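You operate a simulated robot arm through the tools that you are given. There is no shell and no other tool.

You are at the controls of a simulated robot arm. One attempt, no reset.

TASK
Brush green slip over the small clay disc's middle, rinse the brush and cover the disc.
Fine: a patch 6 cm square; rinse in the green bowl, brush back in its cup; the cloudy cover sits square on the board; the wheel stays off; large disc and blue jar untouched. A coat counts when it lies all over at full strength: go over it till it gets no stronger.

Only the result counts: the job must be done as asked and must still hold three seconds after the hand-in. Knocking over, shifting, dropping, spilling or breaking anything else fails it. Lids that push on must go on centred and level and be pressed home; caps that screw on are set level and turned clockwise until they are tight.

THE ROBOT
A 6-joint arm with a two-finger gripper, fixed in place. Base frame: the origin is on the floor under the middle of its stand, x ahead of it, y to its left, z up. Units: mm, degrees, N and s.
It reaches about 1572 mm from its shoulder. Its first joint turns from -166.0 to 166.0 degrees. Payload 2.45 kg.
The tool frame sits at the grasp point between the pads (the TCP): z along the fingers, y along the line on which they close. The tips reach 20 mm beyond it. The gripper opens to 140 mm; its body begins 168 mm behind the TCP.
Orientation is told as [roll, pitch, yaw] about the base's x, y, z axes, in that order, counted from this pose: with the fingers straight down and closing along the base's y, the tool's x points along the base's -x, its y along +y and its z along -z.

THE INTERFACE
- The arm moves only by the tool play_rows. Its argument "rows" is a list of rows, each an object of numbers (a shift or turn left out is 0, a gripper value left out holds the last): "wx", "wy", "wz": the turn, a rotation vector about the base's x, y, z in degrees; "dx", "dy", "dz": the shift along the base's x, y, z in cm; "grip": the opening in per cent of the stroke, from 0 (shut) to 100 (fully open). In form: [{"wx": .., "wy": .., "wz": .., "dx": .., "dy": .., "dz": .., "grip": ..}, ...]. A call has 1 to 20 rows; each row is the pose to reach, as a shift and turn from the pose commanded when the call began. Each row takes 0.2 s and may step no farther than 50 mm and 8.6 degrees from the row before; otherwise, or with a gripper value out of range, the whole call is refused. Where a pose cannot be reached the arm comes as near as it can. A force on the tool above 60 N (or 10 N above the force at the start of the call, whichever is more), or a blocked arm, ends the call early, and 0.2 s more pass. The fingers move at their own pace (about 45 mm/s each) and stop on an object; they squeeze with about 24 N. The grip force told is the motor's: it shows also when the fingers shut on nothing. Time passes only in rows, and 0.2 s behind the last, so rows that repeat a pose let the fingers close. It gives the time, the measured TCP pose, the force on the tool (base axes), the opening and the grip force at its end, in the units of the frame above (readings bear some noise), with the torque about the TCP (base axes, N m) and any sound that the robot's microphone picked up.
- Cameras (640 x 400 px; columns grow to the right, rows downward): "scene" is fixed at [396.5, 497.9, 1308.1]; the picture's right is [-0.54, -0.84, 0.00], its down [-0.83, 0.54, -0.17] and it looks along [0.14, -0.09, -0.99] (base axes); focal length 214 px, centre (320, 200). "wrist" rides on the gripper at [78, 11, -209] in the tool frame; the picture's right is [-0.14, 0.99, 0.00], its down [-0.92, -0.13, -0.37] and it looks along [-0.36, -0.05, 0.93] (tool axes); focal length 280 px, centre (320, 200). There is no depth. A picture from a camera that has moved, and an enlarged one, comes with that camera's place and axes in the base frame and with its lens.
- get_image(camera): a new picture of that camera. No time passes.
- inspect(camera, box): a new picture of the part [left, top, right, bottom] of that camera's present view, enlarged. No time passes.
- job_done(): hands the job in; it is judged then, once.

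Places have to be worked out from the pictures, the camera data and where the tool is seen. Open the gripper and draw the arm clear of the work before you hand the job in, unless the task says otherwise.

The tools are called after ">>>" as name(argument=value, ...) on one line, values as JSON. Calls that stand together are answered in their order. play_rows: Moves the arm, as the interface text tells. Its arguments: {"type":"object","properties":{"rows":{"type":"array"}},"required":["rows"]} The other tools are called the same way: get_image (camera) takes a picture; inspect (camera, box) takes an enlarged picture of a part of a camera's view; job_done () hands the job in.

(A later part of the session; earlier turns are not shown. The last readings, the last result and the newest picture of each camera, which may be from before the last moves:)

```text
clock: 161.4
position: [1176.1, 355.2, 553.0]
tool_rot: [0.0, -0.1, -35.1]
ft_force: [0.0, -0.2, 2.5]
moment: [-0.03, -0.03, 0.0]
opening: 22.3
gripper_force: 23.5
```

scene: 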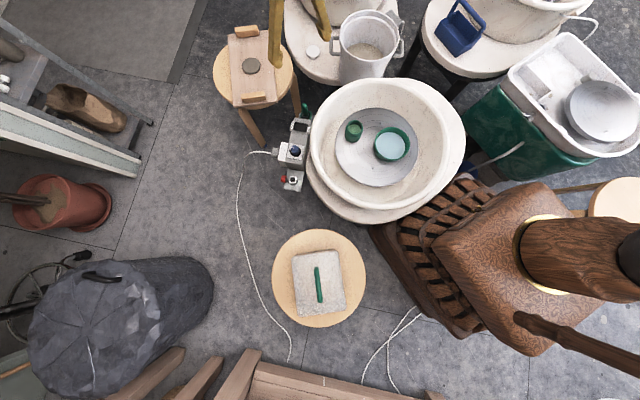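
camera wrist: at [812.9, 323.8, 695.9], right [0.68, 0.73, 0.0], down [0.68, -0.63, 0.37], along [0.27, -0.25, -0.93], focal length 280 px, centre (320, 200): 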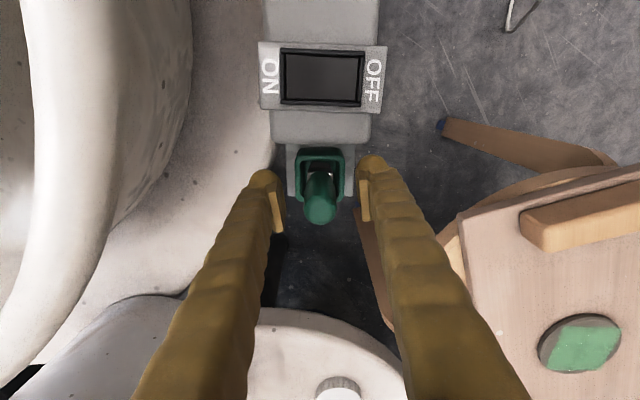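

Contact stayed good throughout. I lift to compare the coat with the earlier pictures from the same viewpoints.

>>> play_rows(rows=[{"dz": 1}, {"dz": 4}, {"dx": 2, "dy": -1.6, "dz": 7}, {"dx": 5.2, "dy": -2.2, "dz": 9}, {"dx": 5.2, "dy": -2.2, "dz": 9}, {"dx": 5.2, "dy": -2.2, "dz": 9}])

>>> inspect(camera="scene", box=[243, 54, 263, 74])

>>> inspect(camera="wrist", box=[281, 86, 333, 140])

>>> inspect(camera="wrist", box=[250, 50, 390, 180])

```text
clock: 162.8
position: [1228.3, 333.2, 642.0]
tool_rot: [0.0, 0.0, -35.0]
ft_force: [1.0, 0.4, -0.6]
moment: [0.01, 0.01, 0.0]
opening: 22.4
gripper_force: 24.2
```

```text
16.00 times, centred on (253, 64) of scene
camera zoom: at [396.5, 497.9, 1308.1], right [-0.54, -0.84, 0.0], down [-0.83, 0.54, -0.17], along [0.14, -0.09, -0.99], focal length 3432 px, centre (1392, 2376)
```

zoom: 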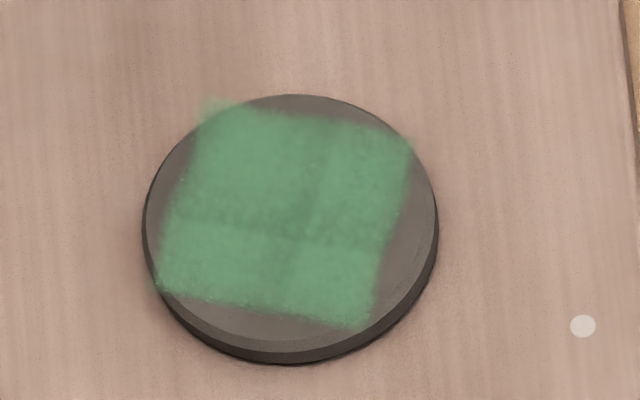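

```text
7.41 times, centred on (307, 113) of wrist
camera zoom: at [1170.7, 386.5, 850.0], right [0.68, 0.73, 0.0], down [0.68, -0.63, 0.37], along [0.27, -0.25, -0.93], focal length 2077 px, centre (416, 844)
```

zoom: 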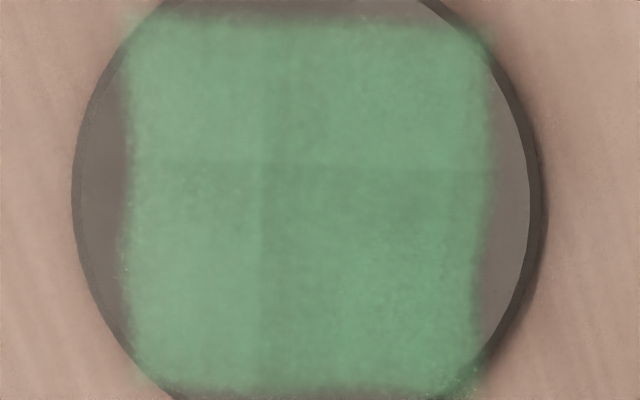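

```text
3.08 times, centred on (320, 115) of wrist
camera zoom: at [1170.7, 386.5, 850.0], right [0.68, 0.73, 0.0], down [0.68, -0.63, 0.37], along [0.27, -0.25, -0.93], focal length 863 px, centre (320, 462)
```

zoom: 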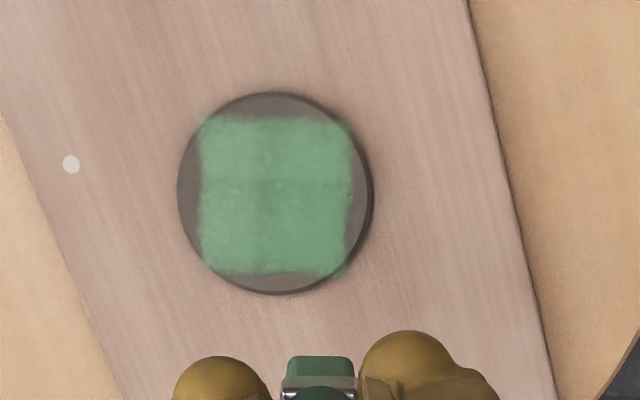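

The coat is exactly as before even after a fresh, well-pressed pass, so it is at full strength. Back to the bowl to rinse the brush again.

>>> play_rows(rows=[{"dx": -4.36, "dy": -1.35, "dz": 1}, {"dx": -8.72, "dy": -2.7, "dz": 2}, {"dx": -13.09, "dy": -4.05, "dz": 3}, {"dx": -17.45, "dy": -5.4, "dz": 4}, {"dx": -21.81, "dy": -6.75, "dz": 5}, {"dx": -26.17, "dy": -8.1, "dz": 6}, {"dx": -30.54, "dy": -9.45, "dz": 7}, {"dx": -34.9, "dy": -10.8, "dz": 8}, {"dx": -39.26, "dy": -12.15, "dz": 9}, {"dx": -43.62, "dy": -13.5, "dz": 10}, {"dx": -47.99, "dy": -14.85, "dz": 10}, {"dx": -52.35, "dy": -16.2, "dz": 10}, {"dx": -56.71, "dy": -17.55, "dz": 10}, {"dx": -61.07, "dy": -18.9, "dz": 10}, {"dx": -65.44, "dy": -20.25, "dz": 10}, {"dx": -69.8, "dy": -21.6, "dz": 10}, {"dx": -69.8, "dy": -21.6, "dz": 10}, {"dx": -69.8, "dy": -21.6, "dz": 10}])

>>> play_rows(rows=[{"dz": -4}, {"dz": -7.5}, {"dz": -9.5}, {"dz": -10.2}, {"dz": -10.4}, {"dz": -10.4}])

>>> inspect(camera="wrist", box=[270, 120, 370, 240])

>>> inspect(camera="scene", box=[365, 115, 415, 165])

```text
clock: 166.6
position: [529.4, 117.3, 741.4]
tool_rot: [0.0, 0.1, -35.0]
ft_force: [-0.4, -0.2, -0.2]
moment: [0.01, -0.01, -0.03]
opening: 22.6
gripper_force: 23.8
```

```text
clock: 168.0
position: [530.9, 116.0, 636.7]
tool_rot: [0.0, 0.0, -35.2]
ft_force: [-0.4, 1.5, 0.7]
moment: [0.0, -0.05, 0.01]
opening: 22.5
gripper_force: 24.2
```

```text
3.33 times, centred on (320, 180) of wrist
camera zoom: at [472.8, 169.5, 844.9], right [0.68, 0.73, 0.0], down [0.68, -0.63, 0.37], along [0.27, -0.25, -0.93], focal length 935 px, centre (320, 267)
```

zoom: 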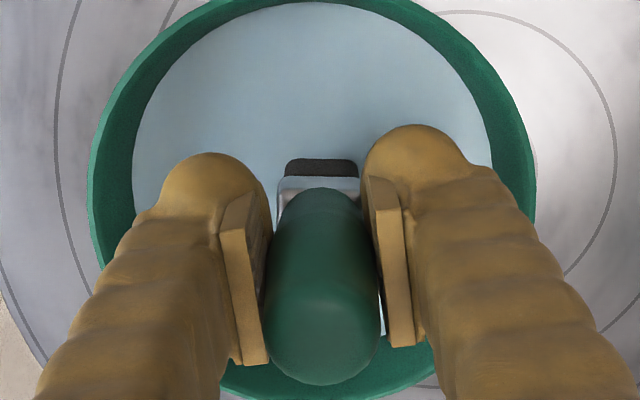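

```text
8.00 times, centred on (390, 140) of scene
camera zoom: at [396.5, 497.9, 1308.1], right [-0.54, -0.84, 0.0], down [-0.83, 0.54, -0.17], along [0.14, -0.09, -0.99], focal length 1716 px, centre (-240, 680)
```

zoom: 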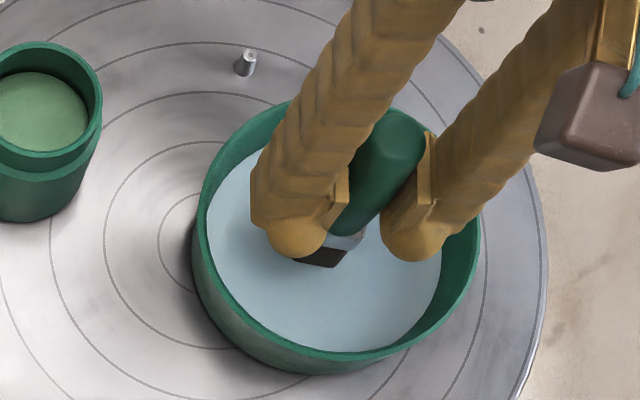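

The bristles are clean brown again, this time without pressing the floor. I swish gently, then lift out.

>>> play_rows(rows=[{"dx": 0.5}, {"dx": 0.35, "dy": 0.35}, {"dy": 0.5}, {"dx": -0.35, "dy": 0.35}, {"dx": -0.5}, {"dx": -0.35, "dy": -0.35}, {"dy": -0.5}, {"dx": 0.35, "dy": -0.35}, {"dx": 0.5}, {"dx": 0, "dy": 0}, {"dx": 0, "dy": 0, "dz": 1}, {"dz": 4}, {"dz": 8}, {"dz": 10.4}, {"dz": 10.4}])

>>> inspect(camera="wrist", box=[270, 120, 370, 240])

>>> inspect(camera="scene", box=[385, 90, 425, 140])

```text
clock: 171.2
position: [531.0, 115.1, 743.4]
tool_rot: [0.1, 0.0, -35.0]
ft_force: [0.7, 0.5, -0.4]
moment: [0.02, 0.02, 0.0]
opening: 22.7
gripper_force: 23.6
```

```text
3.33 times, centred on (320, 180) of wrist
camera zoom: at [472.1, 169.4, 950.8], right [0.68, 0.73, 0.0], down [0.68, -0.63, 0.37], along [0.27, -0.25, -0.93], focal length 935 px, centre (320, 267)
```

zoom: 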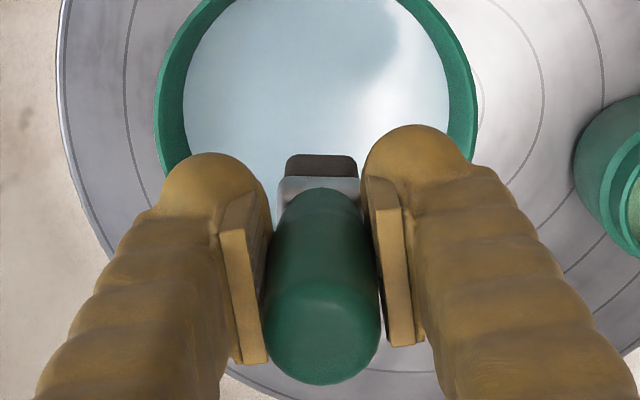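

```text
8.00 times, centred on (405, 115) of scene
camera zoom: at [396.5, 497.9, 1308.1], right [-0.54, -0.84, 0.0], down [-0.83, 0.54, -0.17], along [0.14, -0.09, -0.99], focal length 1716 px, centre (-360, 880)
```

zoom: 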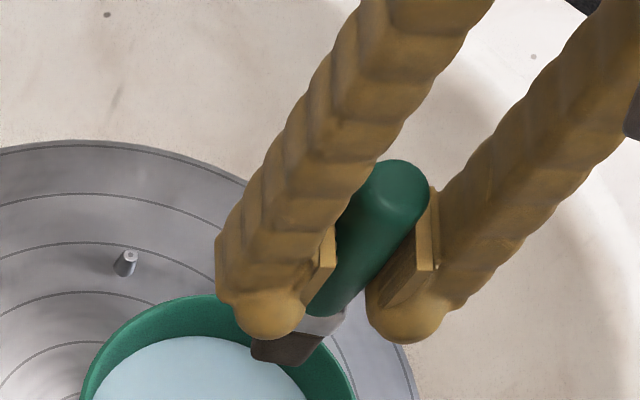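

The brush is clean and nearly upright in the grip. I return it over its cup with the pose it was picked up in.

>>> play_rows(rows=[{"dx": 4.254, "dy": 1.923}, {"dx": 8.51, "dy": 3.845}, {"dx": 12.76, "dy": 5.77}, {"dx": 17.02, "dy": 7.69}, {"dx": 21.27, "dy": 9.61}, {"dx": 25.52, "dy": 11.54}, {"dx": 29.78, "dy": 13.46}, {"dx": 34.02, "dy": 15.38}, {"dx": 34.02, "dy": 15.38}, {"dx": 34.02, "dy": 15.38, "dz": -4}, {"dx": 34.02, "dy": 15.38, "dz": -8}, {"dx": 34.02, "dy": 15.38, "dz": -12}, {"dx": 34.02, "dy": 15.38, "dz": -16}, {"dx": 34.02, "dy": 15.38, "dz": -19.5}, {"dx": 34.02, "dy": 15.38, "dz": -21.5}, {"dx": 34.02, "dy": 15.38, "dz": -21.5}])

>>> inspect(camera="wrist", box=[260, 110, 380, 240])

>>> inspect(camera="scene", box=[285, 85, 325, 125])

```text
clock: 174.6
position: [870.2, 268.5, 525.9]
tool_rot: [0.0, 0.0, -35.0]
ft_force: [-0.6, 0.4, -1.1]
moment: [-0.02, 0.02, -0.01]
opening: 22.5
gripper_force: 23.7
```

```text
3.08 times, centred on (320, 175) of wrist
camera zoom: at [812.0, 321.9, 733.5], right [0.68, 0.73, 0.0], down [0.68, -0.63, 0.37], along [0.27, -0.25, -0.93], focal length 863 px, centre (320, 277)
```

zoom: 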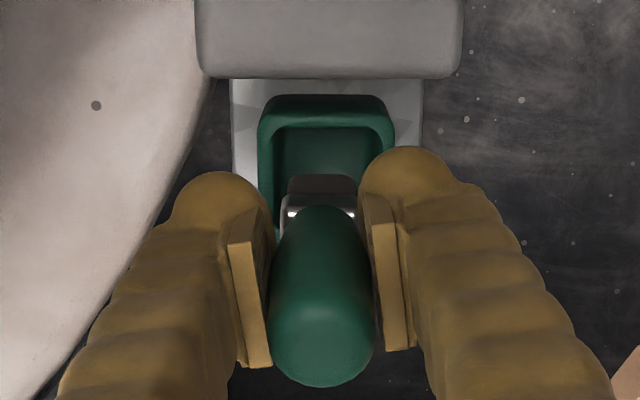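

```text
10.00 times, centred on (305, 105) of scene
camera zoom: at [396.5, 497.9, 1308.1], right [-0.54, -0.84, 0.0], down [-0.83, 0.54, -0.17], along [0.14, -0.09, -0.99], focal length 2145 px, centre (470, 1150)
```

zoom: 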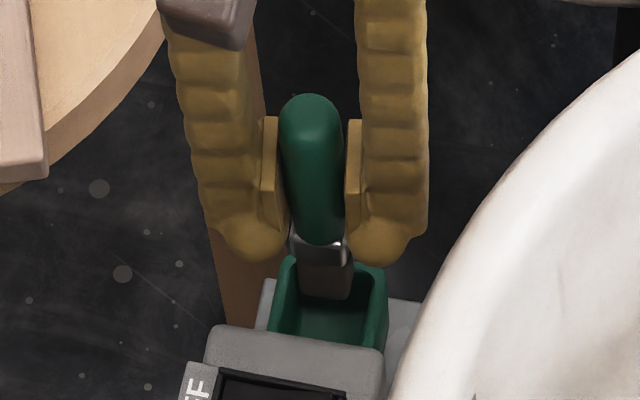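

The cup centre sits about 1.5 mm to the right of the bristles; I correct by that and lower to just above the rim.

>>> play_rows(rows=[{"dx": 0.05, "dy": 0.09, "dz": -1.2}, {"dx": 0.05, "dy": 0.09, "dz": -2.4}, {"dx": 0.05, "dy": 0.09, "dz": -3.4}, {"dx": 0.05, "dy": 0.09, "dz": -3.4}, {"dx": 0.05, "dy": 0.09, "dz": -3.4}])

>>> inspect(camera="wrist", box=[260, 110, 380, 240])

>>> inspect(camera="scene", box=[285, 90, 325, 130])

```text
clock: 175.8
position: [870.9, 271.3, 491.2]
tool_rot: [0.0, 0.0, -35.0]
ft_force: [0.5, 0.5, -0.3]
moment: [0.02, -0.02, 0.01]
opening: 22.3
gripper_force: 23.9
```

```text
3.08 times, centred on (320, 175) of wrist
camera zoom: at [812.5, 324.0, 700.5], right [0.68, 0.73, 0.0], down [0.68, -0.63, 0.37], along [0.27, -0.25, -0.93], focal length 863 px, centre (320, 277)
```

zoom: 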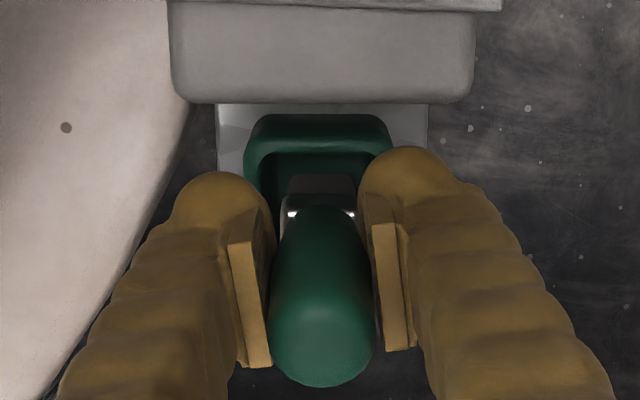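

```text
10.00 times, centred on (305, 110) of scene
camera zoom: at [396.5, 497.9, 1308.1], right [-0.54, -0.84, 0.0], down [-0.83, 0.54, -0.17], along [0.14, -0.09, -0.99], focal length 2145 px, centre (470, 1100)
```

zoom: 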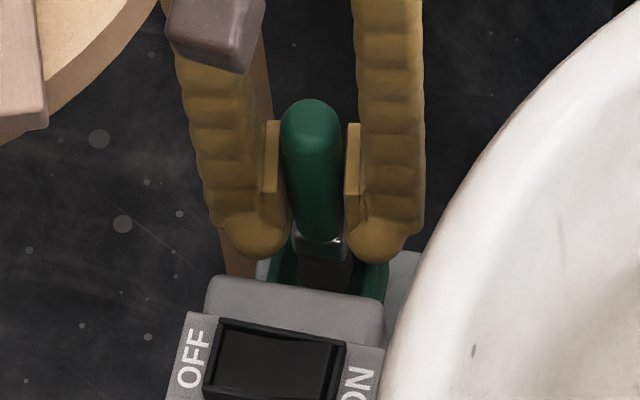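

>>> play_rows(rows=[{"dz": -0.5}, {"dz": -1.0}, {"dz": -1.4}, {"dz": -1.4}])

>>> inspect(camera="wrist", box=[260, 110, 380, 240])

>>> inspect(camera="scene", box=[285, 90, 325, 130])

```text
clock: 176.8
position: [870.9, 271.6, 478.3]
tool_rot: [0.0, 0.0, -35.0]
ft_force: [-0.4, -0.9, -0.2]
moment: [0.01, -0.01, -0.03]
opening: 22.3
gripper_force: 24.2
```

```text
3.08 times, centred on (320, 175) of wrist
camera zoom: at [813.5, 324.3, 687.3], right [0.68, 0.73, 0.0], down [0.68, -0.63, 0.37], along [0.27, -0.25, -0.93], focal length 863 px, centre (320, 277)
```

zoom: 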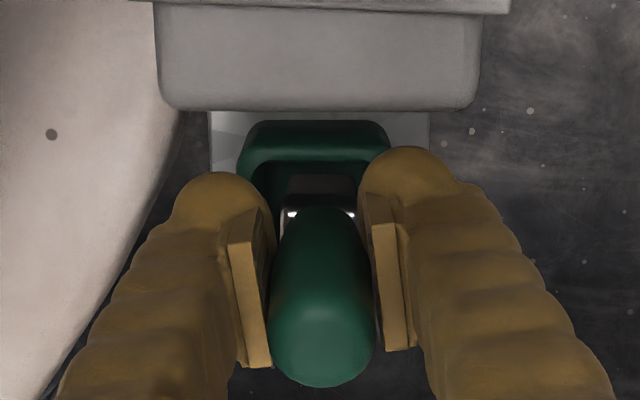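

```text
10.00 times, centred on (305, 110) of scene
camera zoom: at [396.5, 497.9, 1308.1], right [-0.54, -0.84, 0.0], down [-0.83, 0.54, -0.17], along [0.14, -0.09, -0.99], focal length 2145 px, centre (470, 1100)
```

zoom: 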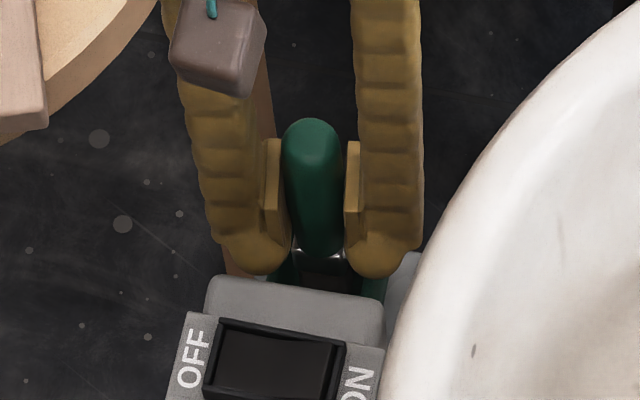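

No contact; about 12 mm left to the floor. I go down 8 mm more, staying above the rim with the fingertips.

>>> play_rows(rows=[{"dz": -0.4}, {"dz": -0.7}, {"dz": -0.8}, {"dz": -0.8}])

```text
clock: 177.8
position: [871.6, 271.2, 472.0]
tool_rot: [0.1, 0.0, -35.0]
ft_force: [-2.0, -3.2, 27.8]
moment: [-0.22, -0.18, -0.04]
opening: 22.0
gripper_force: 24.2
```

It has met the floor (the lean of the handle explains the front-edge contact). I ease up to light contact, then open the fingers a little, rise, and open wider.

>>> play_rows(rows=[{"dz": 0.13}, {"dz": 0.15}, {"dz": 0.15, "grip": 19}, {"dz": 0.15, "grip": 22}, {"dz": 0.15, "grip": 24}, {"dz": 0.15, "grip": 24}, {"dz": 0.15, "grip": 24}])

>>> inspect(camera="wrist", box=[260, 110, 380, 240])

>>> inspect(camera="scene", box=[285, 90, 325, 130])

```text
clock: 179.4
position: [870.9, 271.1, 473.3]
tool_rot: [0.0, -0.1, -35.0]
ft_force: [0.1, -0.4, 0.0]
moment: [0.01, -0.01, 0.0]
opening: 33.5
gripper_force: 0.1
```

```text
3.08 times, centred on (320, 175) of wrist
camera zoom: at [813.2, 324.8, 681.3], right [0.68, 0.73, 0.0], down [0.68, -0.63, 0.37], along [0.27, -0.25, -0.93], focal length 863 px, centre (320, 277)
```

zoom: 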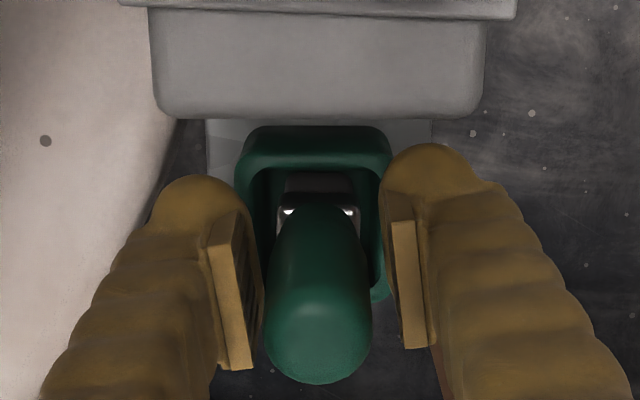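

```text
10.00 times, centred on (305, 110) of scene
camera zoom: at [396.5, 497.9, 1308.1], right [-0.54, -0.84, 0.0], down [-0.83, 0.54, -0.17], along [0.14, -0.09, -0.99], focal length 2145 px, centre (470, 1100)
```

zoom: 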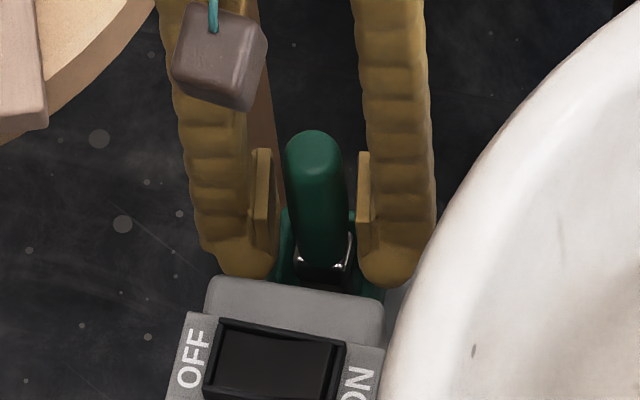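

Released. I rise straight up along the handle, opening a little more as I clear it.

>>> play_rows(rows=[{"dz": 0.5, "grip": 26}, {"dz": 1.5, "grip": 30}, {"dz": 2.5, "grip": 34}, {"dz": 4, "grip": 38}, {"dz": 6.5, "grip": 38}, {"dz": 10, "grip": 38}, {"dz": 14, "grip": 38}, {"dz": 18, "grip": 38}, {"dz": 22, "grip": 38}, {"dz": 26, "grip": 38}, {"dz": 28, "grip": 38}])

>>> inspect(camera="wrist", box=[280, 90, 360, 170])

>>> inspect(camera="scene", box=[285, 95, 325, 135])

```text
clock: 181.8
position: [870.8, 271.8, 751.2]
tool_rot: [0.0, 0.1, -35.0]
ft_force: [-0.7, 0.2, 0.1]
moment: [-0.01, -0.02, -0.02]
opening: 53.2
gripper_force: 0.0
```

```text
5.00 times, centred on (320, 130) of wrist
camera zoom: at [813.4, 325.1, 958.6], right [0.68, 0.73, 0.0], down [0.68, -0.63, 0.37], along [0.27, -0.25, -0.93], focal length 1402 px, centre (320, 550)
```

zoom: 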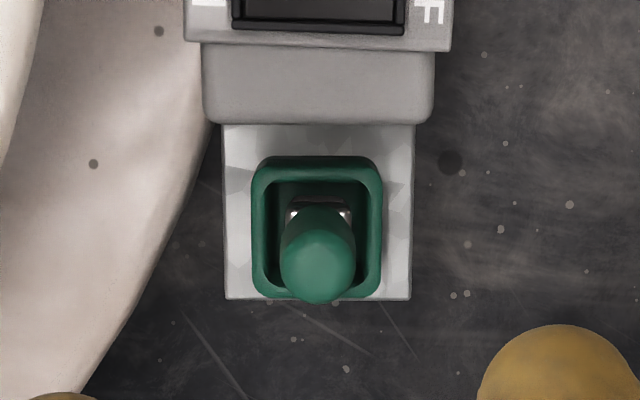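

```text
10.00 times, centred on (305, 115) of scene
camera zoom: at [396.5, 497.9, 1308.1], right [-0.54, -0.84, 0.0], down [-0.83, 0.54, -0.17], along [0.14, -0.09, -0.99], focal length 2145 px, centre (470, 1050)
```

zoom: 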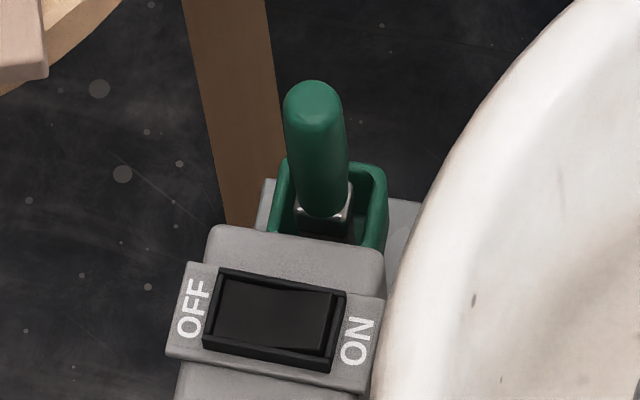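

The brush is back in its cup exactly as at the start, clean. Now the cover: I move high over towards its stool, open the gripper fully, and view the handle from directly above.

>>> play_rows(rows=[{"dx": -4.07, "dy": 2.085, "dz": 0.75, "wz": 0.7, "grip": 60}, {"dx": -8.14, "dy": 4.17, "dz": 1.5, "wz": 1.4, "grip": 80}, {"dx": -12.2, "dy": 6.25, "dz": 2.25, "wz": 2.2, "grip": 100}, {"dx": -16.3, "dy": 8.34, "dz": 3, "wz": 2.9, "grip": 100}, {"dx": -20.35, "dy": 10.4, "dz": 3.75, "wz": 3.6, "grip": 100}, {"dx": -24.4, "dy": 12.5, "dz": 4.5, "wz": 4.3, "grip": 100}, {"dx": -28.5, "dy": 14.6, "dz": 5.25, "wz": 5.1, "grip": 100}, {"dx": -32.6, "dy": 16.7, "dz": 6, "wz": 5.8, "grip": 100}, {"dx": -36.6, "dy": 18.8, "dz": 6.75, "wz": 6.5, "grip": 100}, {"dx": -40.7, "dy": 20.85, "dz": 7.5, "wz": 7.2, "grip": 100}, {"dx": -44.8, "dy": 22.9, "dz": 8.25, "wz": 8, "grip": 100}, {"dx": -48.8, "dy": 25, "dz": 9, "wz": 8.7, "grip": 100}, {"dx": -52.9, "dy": 27.1, "dz": 9.8, "wz": 9.4, "grip": 100}, {"dx": -52.9, "dy": 27.1, "dz": 9.8, "wz": 9.4, "grip": 100}, {"dx": -52.9, "dy": 27.1, "dz": 9.8, "wz": 9.4, "grip": 100}])

>>> get_image(camera="wrist")

>>> inspect(camera="wrist", box=[230, 20, 410, 180])

>>> inspect(camera="scene", box=[270, 225, 370, 335])

```text
clock: 185.0
position: [339.3, 542.4, 850.4]
tool_rot: [0.1, 0.0, -25.5]
ft_force: [-0.9, -0.5, 0.4]
moment: [0.02, 0.01, 0.0]
opening: 140.0
gripper_force: 0.0
```

```text
taken
camera wrist: at [273.7, 586.0, 1058.5], right [0.55, 0.83, 0.0], down [0.78, -0.51, 0.37], along [0.31, -0.2, -0.93], focal length 280 px, centre (320, 200)
```

wrist: 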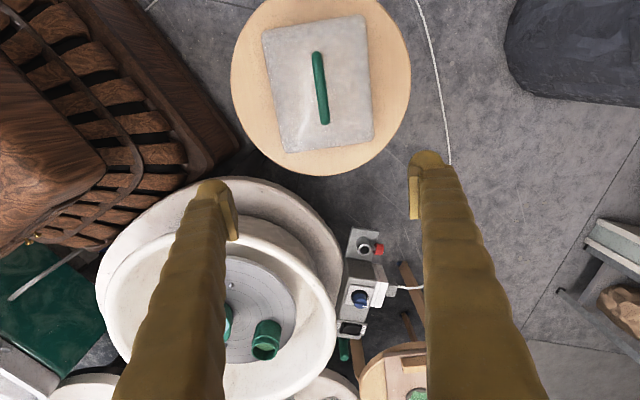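

```text
2.50 times, centred on (320, 100) of wrist
camera zoom: at [273.7, 586.0, 1058.5], right [0.55, 0.83, 0.0], down [0.78, -0.51, 0.37], along [0.31, -0.2, -0.93], focal length 701 px, centre (320, 450)
```

zoom: 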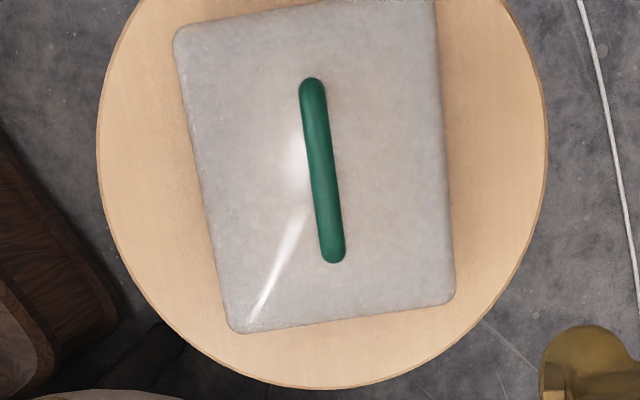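

```text
3.64 times, centred on (320, 280) of scene
camera zoom: at [396.5, 497.9, 1308.1], right [-0.54, -0.84, 0.0], down [-0.83, 0.54, -0.17], along [0.14, -0.09, -0.99], focal length 780 px, centre (320, -91)
```

zoom: 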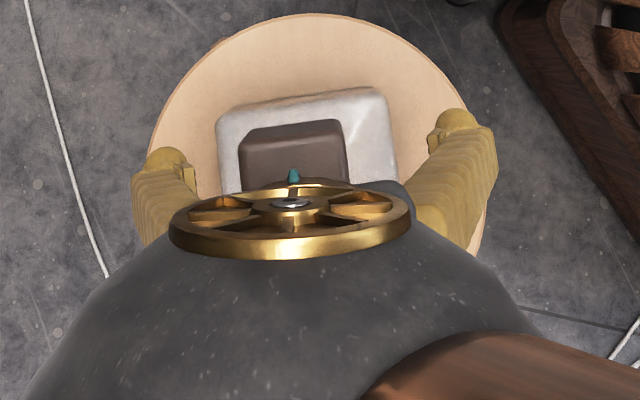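

The handle bar lies at −25.7°, centre ≈ (273,588), and the cover's edges run along the same direction. I shift back slightly so the whole cover is in view for measuring.

>>> play_rows(rows=[{"dx": -1.7, "dy": 1.1}, {"dx": -3.3, "dy": 2.2}, {"dx": -3.3, "dy": 2.2}])

>>> inspect(camera="wrist", box=[230, 20, 410, 200])

>>> inspect(camera="wrist", box=[290, 60, 350, 160])

```text
clock: 185.8
position: [308.3, 565.4, 850.2]
tool_rot: [-0.2, 0.0, -25.5]
ft_force: [-0.3, -0.1, -0.1]
moment: [-0.01, 0.01, 0.03]
opening: 139.9
gripper_force: 0.0
```

```text
2.22 times, centred on (320, 110) of wrist
camera zoom: at [241.9, 608.0, 1059.4], right [0.55, 0.83, 0.0], down [0.78, -0.51, 0.37], along [0.31, -0.2, -0.93], focal length 623 px, centre (320, 400)
```

zoom: 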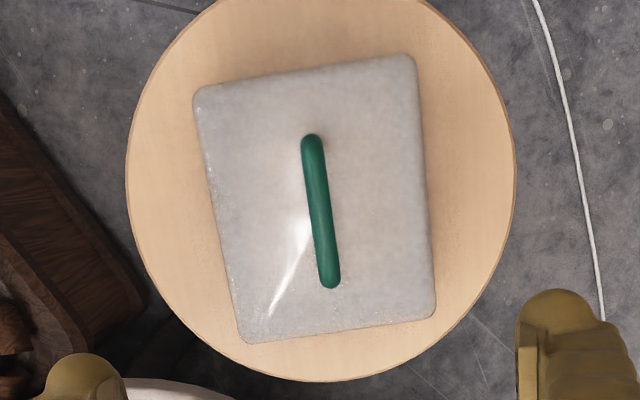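

```text
4.00 times, centred on (320, 110) of wrist
camera zoom: at [241.9, 608.0, 1059.4], right [0.55, 0.83, 0.0], down [0.78, -0.51, 0.37], along [0.31, -0.2, -0.93], focal length 1122 px, centre (320, 560)
```

zoom: 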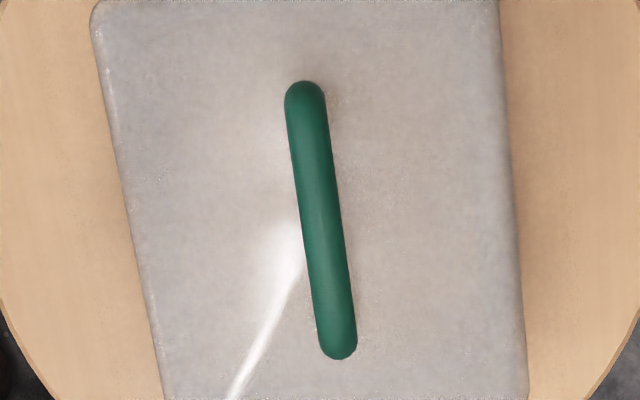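

The cover's outline and bar agree: centre ≈ (276,586), long axis −25.6°, and the bar sits at the cover's middle. I centre the tool over it and come down to 120 mm above for precise alignment.

>>> play_rows(rows=[{"dx": -1.6, "dy": 1.15, "dz": -3}, {"dx": -3.2, "dy": 2.3, "dz": -7}, {"dx": -3.2, "dy": 2.3, "dz": -11}, {"dx": -3.2, "dy": 2.3, "dz": -15}, {"dx": -3.2, "dy": 2.3, "dz": -15}])

>>> get_image(camera="wrist")

>>> inspect(camera="wrist", box=[220, 80, 420, 240])

```text
clock: 187.0
position: [278.8, 585.6, 699.8]
tool_rot: [0.0, 0.0, -25.6]
ft_force: [-0.1, 0.1, -0.2]
moment: [-0.02, -0.02, -0.03]
opening: 140.0
gripper_force: 0.0
```

```text
taken
camera wrist: at [212.4, 628.2, 908.0], right [0.55, 0.83, 0.0], down [0.78, -0.51, 0.37], along [0.31, -0.2, -0.93], focal length 280 px, centre (320, 200)
```

wrist: 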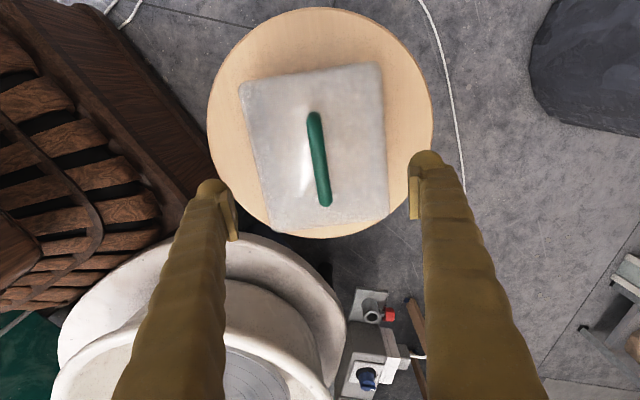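

```text
2.50 times, centred on (320, 160) of wrist
camera zoom: at [212.4, 628.2, 908.0], right [0.55, 0.83, 0.0], down [0.78, -0.51, 0.37], along [0.31, -0.2, -0.93], focal length 701 px, centre (320, 300)
```

zoom: 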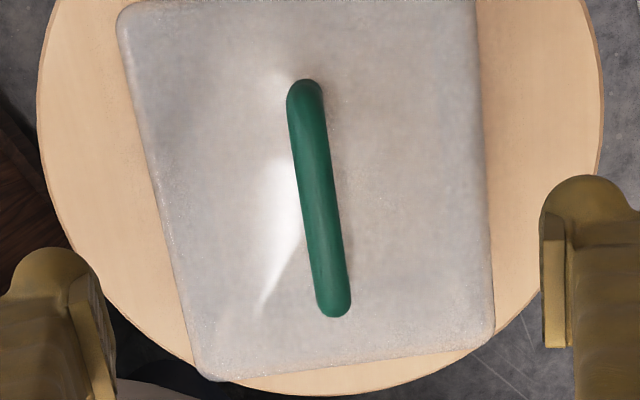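

The bar runs straight through the tool axis within a millimetre. Its height is still uncertain (about 580–620), so I come down step by step, checking where the bar lies relative to the fingertips.

>>> play_rows(rows=[{"dz": -2}, {"dz": -4}, {"dz": -4}])

>>> inspect(camera="wrist", box=[200, 80, 440, 280])

>>> get_image(camera="scene")

```text
clock: 187.8
position: [277.5, 585.2, 660.9]
tool_rot: [0.0, 0.1, -25.6]
ft_force: [0.1, 0.1, 0.0]
moment: [0.03, 0.0, -0.02]
opening: 140.0
gripper_force: 0.0
```

```text
2.00 times, centred on (320, 180) of wrist
camera zoom: at [212.1, 628.7, 869.4], right [0.55, 0.83, 0.0], down [0.78, -0.51, 0.37], along [0.31, -0.2, -0.93], focal length 561 px, centre (320, 240)
```

zoom: 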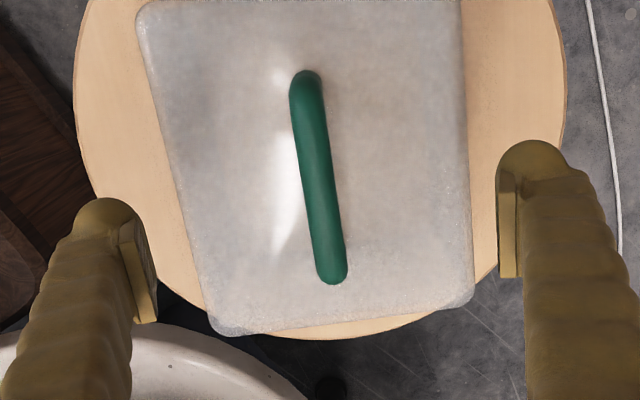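

```text
taken
```

scene: 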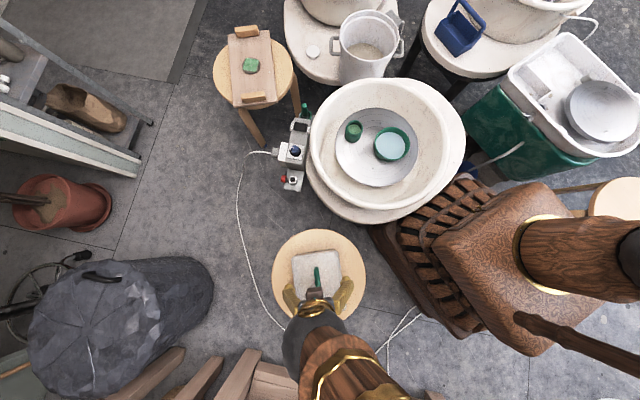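

The bar's centre is at about z≈608 and the cover's top ≈575, so there is room under the fingertips. I lower to TCP ≈ 622 and look, fingers still wide open.

>>> play_rows(rows=[{"dx": -0.1, "dy": 0.08, "dz": -2}, {"dx": -0.1, "dy": 0.08, "dz": -3.8}, {"dx": -0.1, "dy": 0.08, "dz": -3.8}])

>>> inspect(camera="wrist", box=[200, 80, 440, 280])

>>> inspect(camera="scene", box=[270, 225, 370, 335])

```text
clock: 188.6
position: [275.8, 586.6, 620.9]
tool_rot: [0.0, -0.1, -25.7]
ft_force: [-0.5, 0.0, 0.7]
moment: [0.02, -0.03, -0.04]
opening: 140.0
gripper_force: 0.1
```

```text
2.00 times, centred on (320, 180) of wrist
camera zoom: at [210.3, 630.4, 830.8], right [0.55, 0.83, 0.0], down [0.78, -0.51, 0.37], along [0.31, -0.2, -0.93], focal length 561 px, centre (320, 240)
```

zoom: 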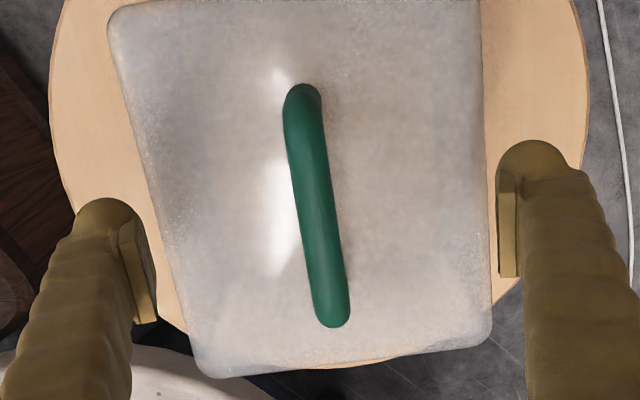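

```text
3.64 times, centred on (320, 280) of scene
camera zoom: at [396.5, 497.9, 1308.1], right [-0.54, -0.84, 0.0], down [-0.83, 0.54, -0.17], along [0.14, -0.09, -0.99], focal length 780 px, centre (320, -91)
```

zoom: 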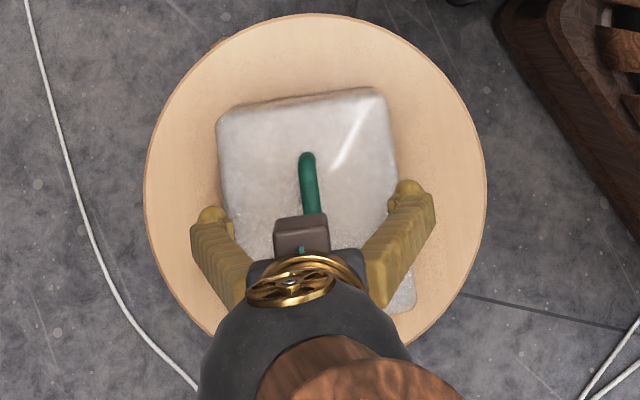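

The bar passes exactly through the tool axis and lies at z≈603. I lower to 603 and close the fingers on it.

>>> play_rows(rows=[{"dz": -1.0}, {"dz": -1.9}, {"dz": -1.9}])

>>> inspect(camera="wrist", box=[200, 80, 440, 280])

```text
clock: 189.4
position: [275.7, 588.0, 602.4]
tool_rot: [0.0, -0.1, -25.6]
ft_force: [-0.9, 0.2, -0.5]
moment: [0.03, -0.02, -0.01]
opening: 140.0
gripper_force: 0.1
```

```text
2.00 times, centred on (320, 180) of wrist
camera zoom: at [210.0, 630.5, 812.0], right [0.55, 0.83, 0.0], down [0.78, -0.51, 0.37], along [0.31, -0.2, -0.93], focal length 561 px, centre (320, 240)
```

zoom: 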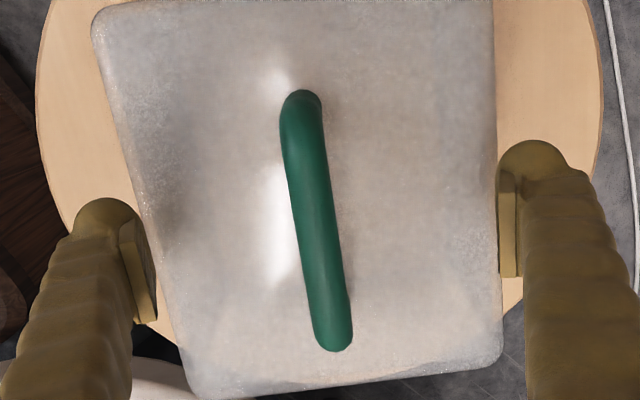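

>>> play_rows(rows=[{"grip": 70}, {"grip": 45}, {"grip": 28}, {"grip": 28}, {"grip": 28}, {"grip": 28}])

>>> inspect(camera="wrist", box=[220, 100, 420, 260])

>>> inspect(camera="scene", box=[290, 245, 350, 305])

```text
clock: 190.8
position: [274.9, 587.5, 604.3]
tool_rot: [0.0, 0.0, -25.6]
ft_force: [0.4, -1.0, -0.3]
moment: [-0.04, -0.01, 0.0]
opening: 39.1
gripper_force: 0.1
```

```text
2.50 times, centred on (320, 180) of wrist
camera zoom: at [210.0, 630.5, 812.0], right [0.55, 0.83, 0.0], down [0.78, -0.51, 0.37], along [0.31, -0.2, -0.93], focal length 701 px, centre (320, 250)
```

zoom: 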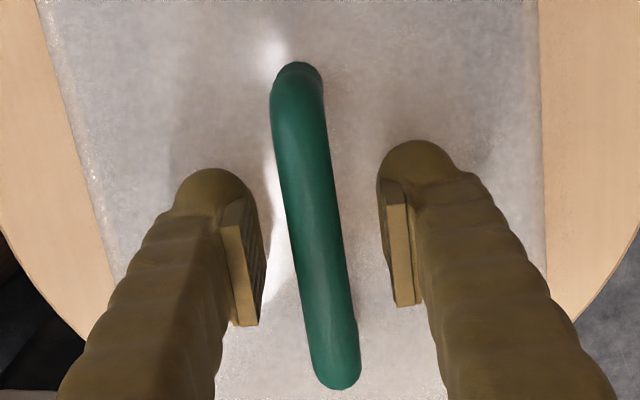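

```text
6.67 times, centred on (320, 275) of scene
camera zoom: at [396.5, 497.9, 1308.1], right [-0.54, -0.84, 0.0], down [-0.83, 0.54, -0.17], along [0.14, -0.09, -0.99], focal length 1430 px, centre (320, -300)
```

zoom: 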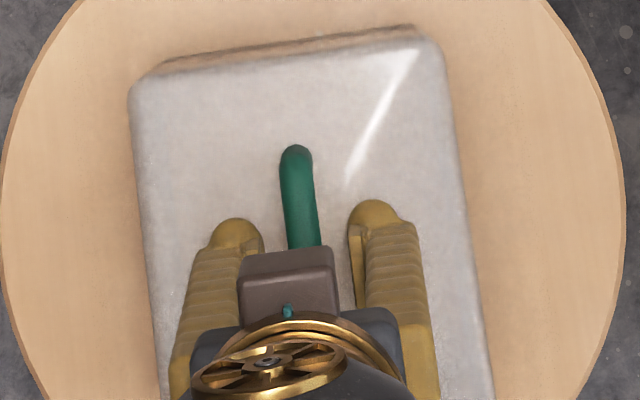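

The fingers straddle the bar freely. I close on it and read the opening to judge the grip.

>>> play_rows(rows=[{"grip": 15}, {"grip": 0}, {"grip": 0}, {"grip": 0}, {"grip": 0}])

>>> inspect(camera="wrist", box=[220, 100, 420, 260])

```text
clock: 192.0
position: [275.2, 586.7, 602.8]
tool_rot: [0.1, 0.0, -25.7]
ft_force: [0.0, -0.3, -1.2]
moment: [-0.01, 0.01, 0.05]
opening: 10.4
gripper_force: 23.3
```

```text
2.50 times, centred on (320, 180) of wrist
camera zoom: at [210.0, 630.5, 812.0], right [0.55, 0.83, 0.0], down [0.78, -0.51, 0.37], along [0.31, -0.2, -0.93], focal length 701 px, centre (320, 250)
```

zoom: 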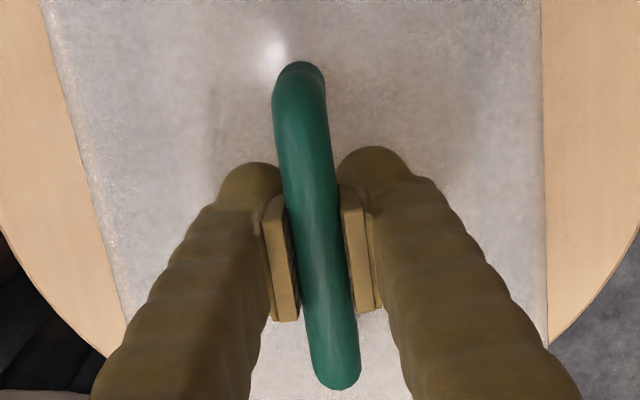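

The opening reads 10 mm although the bar looks about 14 mm thick, so the pads may hold it off-centre. I zoom in to see.

>>> inspect(camera="wrist", box=[280, 140, 360, 240])

>>> inspect(camera="scene", box=[300, 255, 340, 295])

```text
4.00 times, centred on (320, 190) of wrist
camera zoom: at [210.0, 630.5, 812.0], right [0.55, 0.83, 0.0], down [0.78, -0.51, 0.37], along [0.31, -0.2, -0.93], focal length 1122 px, centre (320, 240)
```

zoom: 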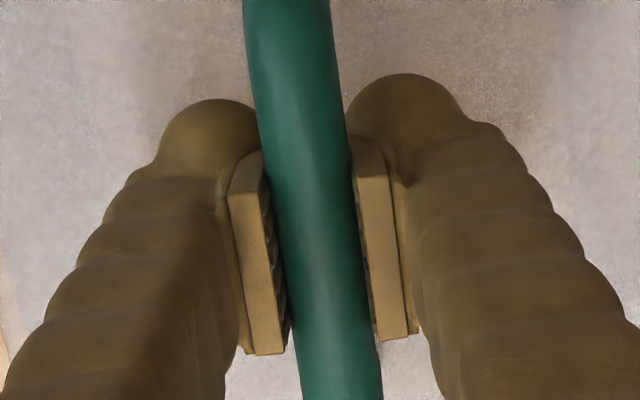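

```text
10.00 times, centred on (320, 275) of scene
camera zoom: at [396.5, 497.9, 1308.1], right [-0.54, -0.84, 0.0], down [-0.83, 0.54, -0.17], along [0.14, -0.09, -0.99], focal length 2145 px, centre (320, -550)
```

zoom: 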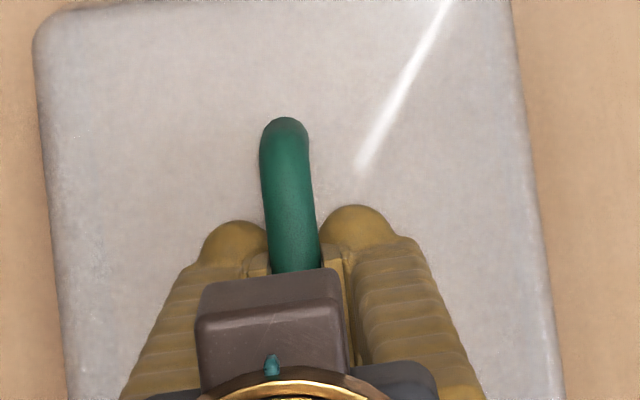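

The bar lies a few millimetres above the TCP, well within the pads, so the grip should be sound. I try a slow 12 mm lift and watch force and picture.

>>> play_rows(rows=[{"dz": 0.2}, {"dz": 0.4}, {"dz": 0.6}, {"dz": 0.8}, {"dz": 1.0}, {"dz": 1.2}, {"dz": 1.2}])

>>> inspect(camera="wrist", box=[200, 60, 440, 280])

>>> inspect(camera="scene", box=[270, 225, 370, 335])

```text
clock: 193.6
position: [276.1, 587.1, 614.9]
tool_rot: [0.0, 0.0, -25.5]
ft_force: [0.2, -0.1, -1.6]
moment: [0.01, 0.0, 0.01]
opening: 10.2
gripper_force: 24.2
```

```text
1.82 times, centred on (320, 170) of wrist
camera zoom: at [210.2, 631.2, 823.6], right [0.55, 0.83, 0.0], down [0.78, -0.51, 0.37], along [0.31, -0.2, -0.93], focal length 510 px, centre (320, 254)
```

zoom: 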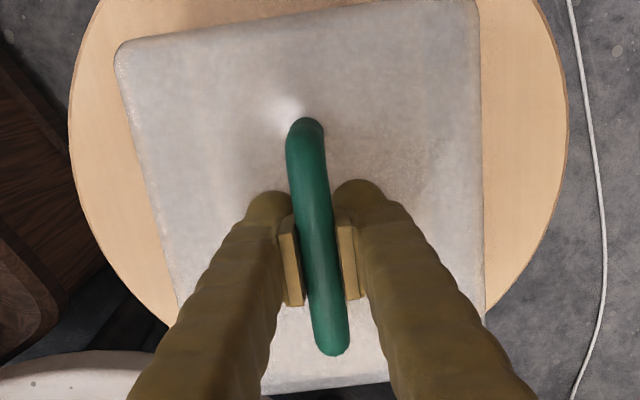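

```text
3.64 times, centred on (320, 280) of scene
camera zoom: at [396.5, 497.9, 1308.1], right [-0.54, -0.84, 0.0], down [-0.83, 0.54, -0.17], along [0.14, -0.09, -0.99], focal length 780 px, centre (320, -91)
```

zoom: 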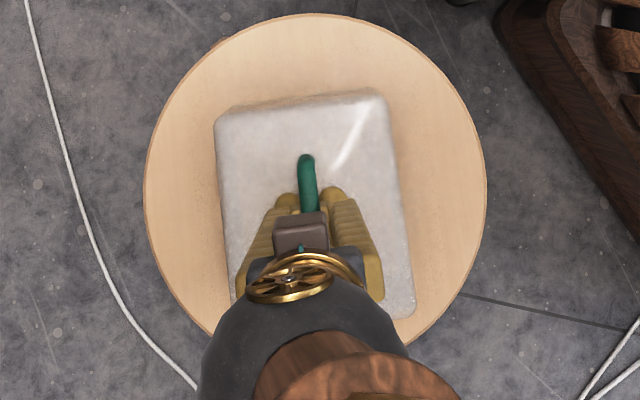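

The load is only about 1 N, so the cover is light. I lift a further 40 mm to make sure it comes along level.

>>> play_rows(rows=[{"dz": 0.8}, {"dz": 1.6}, {"dz": 2.4}, {"dz": 3.2}, {"dz": 4.0}, {"dz": 4.0}])

>>> get_image(camera="wrist")

>>> inspect(camera="scene", box=[270, 225, 370, 335])

```text
clock: 195.0
position: [276.6, 587.5, 654.7]
tool_rot: [-0.1, 0.1, -25.5]
ft_force: [-0.1, 0.9, -1.5]
moment: [0.02, 0.0, 0.01]
opening: 10.4
gripper_force: 23.6
```

```text
taken
camera wrist: at [210.5, 630.6, 863.6], right [0.55, 0.83, 0.0], down [0.78, -0.51, 0.37], along [0.31, -0.2, -0.93], focal length 280 px, centre (320, 200)
```

wrist: 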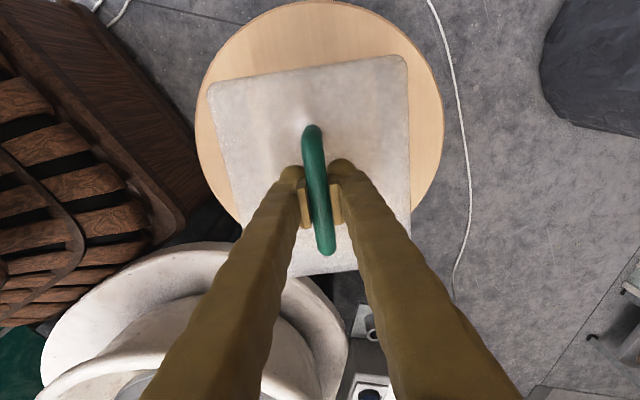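

```text
3.64 times, centred on (320, 280) of scene
camera zoom: at [396.5, 497.9, 1308.1], right [-0.54, -0.84, 0.0], down [-0.83, 0.54, -0.17], along [0.14, -0.09, -0.99], focal length 780 px, centre (320, -91)
```

zoom: 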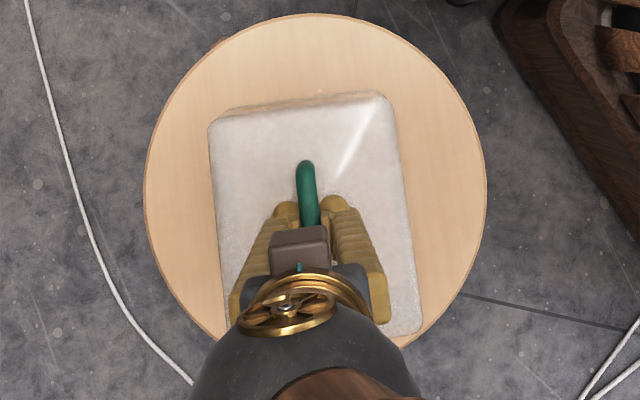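

The cover hangs level and follows the gripper. I raise it to z≈800 and carry it smoothly towards the board stool.

>>> play_rows(rows=[{"dz": 2}, {"dz": 5}, {"dz": 8.5}, {"dz": 12}, {"dz": 14.5}, {"dx": 2, "dy": -0.5, "dz": 14.5}, {"dx": 5.5, "dy": -1.4, "dz": 14.5}, {"dx": 9.5, "dy": -2.4, "dz": 14.5}, {"dx": 13.5, "dy": -3.5, "dz": 14.5}, {"dx": 17.5, "dy": -4.5, "dz": 14.5}, {"dx": 21.5, "dy": -5.6, "dz": 14.5}, {"dx": 25.5, "dy": -6.6, "dz": 14.5}, {"dx": 29.5, "dy": -7.7, "dz": 14.5}, {"dx": 33.5, "dy": -8.7, "dz": 14.5}, {"dx": 37.5, "dy": -9.7, "dz": 14.5}, {"dx": 41, "dy": -10.6, "dz": 14.5}, {"dx": 44, "dy": -11.4, "dz": 14.5}, {"dx": 45, "dy": -11.7, "dz": 14.5}, {"dx": 45, "dy": -11.7, "dz": 14.5}])

>>> get_image(camera="wrist")

>>> get_image(camera="scene")

```text
clock: 199.0
position: [724.7, 470.4, 799.8]
tool_rot: [0.0, 0.0, -25.6]
ft_force: [-0.7, -0.7, -1.3]
moment: [0.0, 0.02, 0.03]
opening: 10.3
gripper_force: 23.9
```

```text
taken
camera wrist: at [659.5, 513.4, 1008.9], right [0.55, 0.83, 0.0], down [0.78, -0.51, 0.37], along [0.31, -0.2, -0.93], focal length 280 px, centre (320, 200)
```

wrist: 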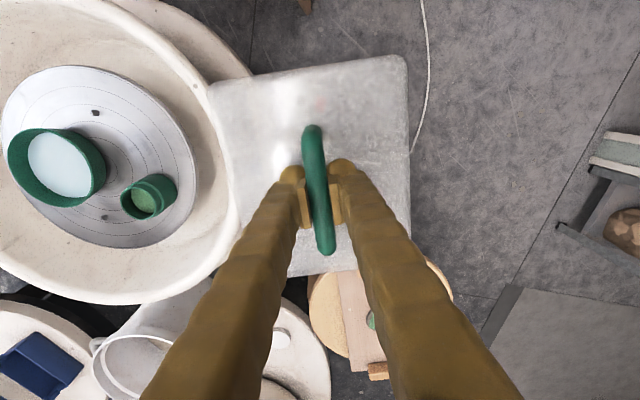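

```text
taken
```

scene: 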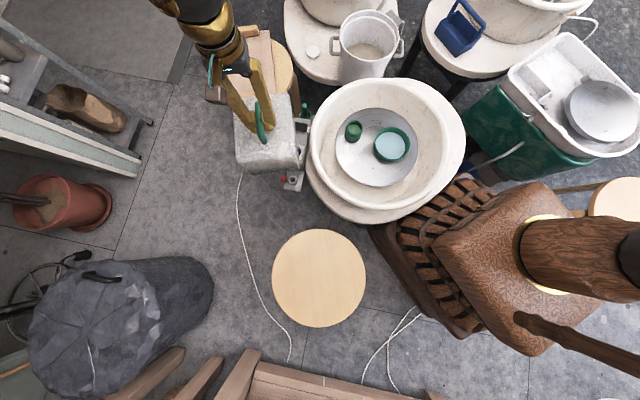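

The cover hangs well. I take an enlarged look at it from the scene camera to learn its shape and height.

>>> inspect(camera="scene", box=[200, 50, 330, 190])

>>> inspect(camera="wrist", box=[190, 40, 450, 290])

```text
2.86 times, centred on (265, 120) of scene
camera zoom: at [396.5, 497.9, 1308.1], right [-0.54, -0.84, 0.0], down [-0.83, 0.54, -0.17], along [0.14, -0.09, -0.99], focal length 613 px, centre (477, 429)
```

zoom: 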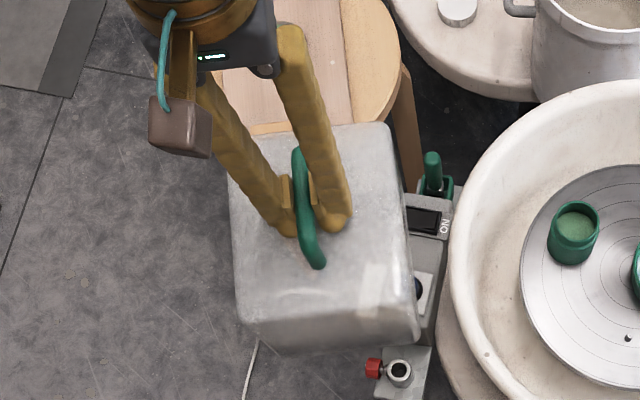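

```text
1.60 times, centred on (320, 165) of wrist
camera zoom: at [659.5, 513.4, 1008.9], right [0.55, 0.83, 0.0], down [0.78, -0.51, 0.37], along [0.31, -0.2, -0.93], focal length 449 px, centre (320, 256)
```

zoom: 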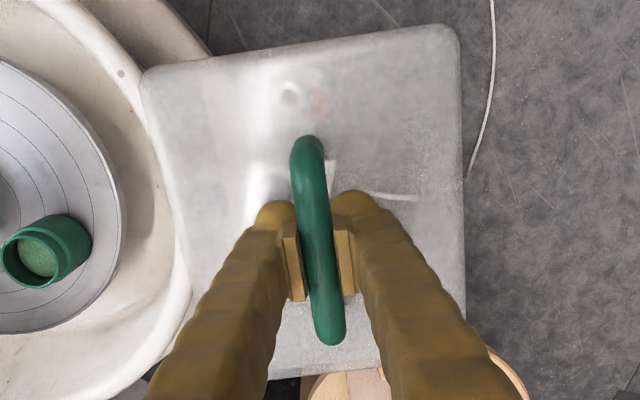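

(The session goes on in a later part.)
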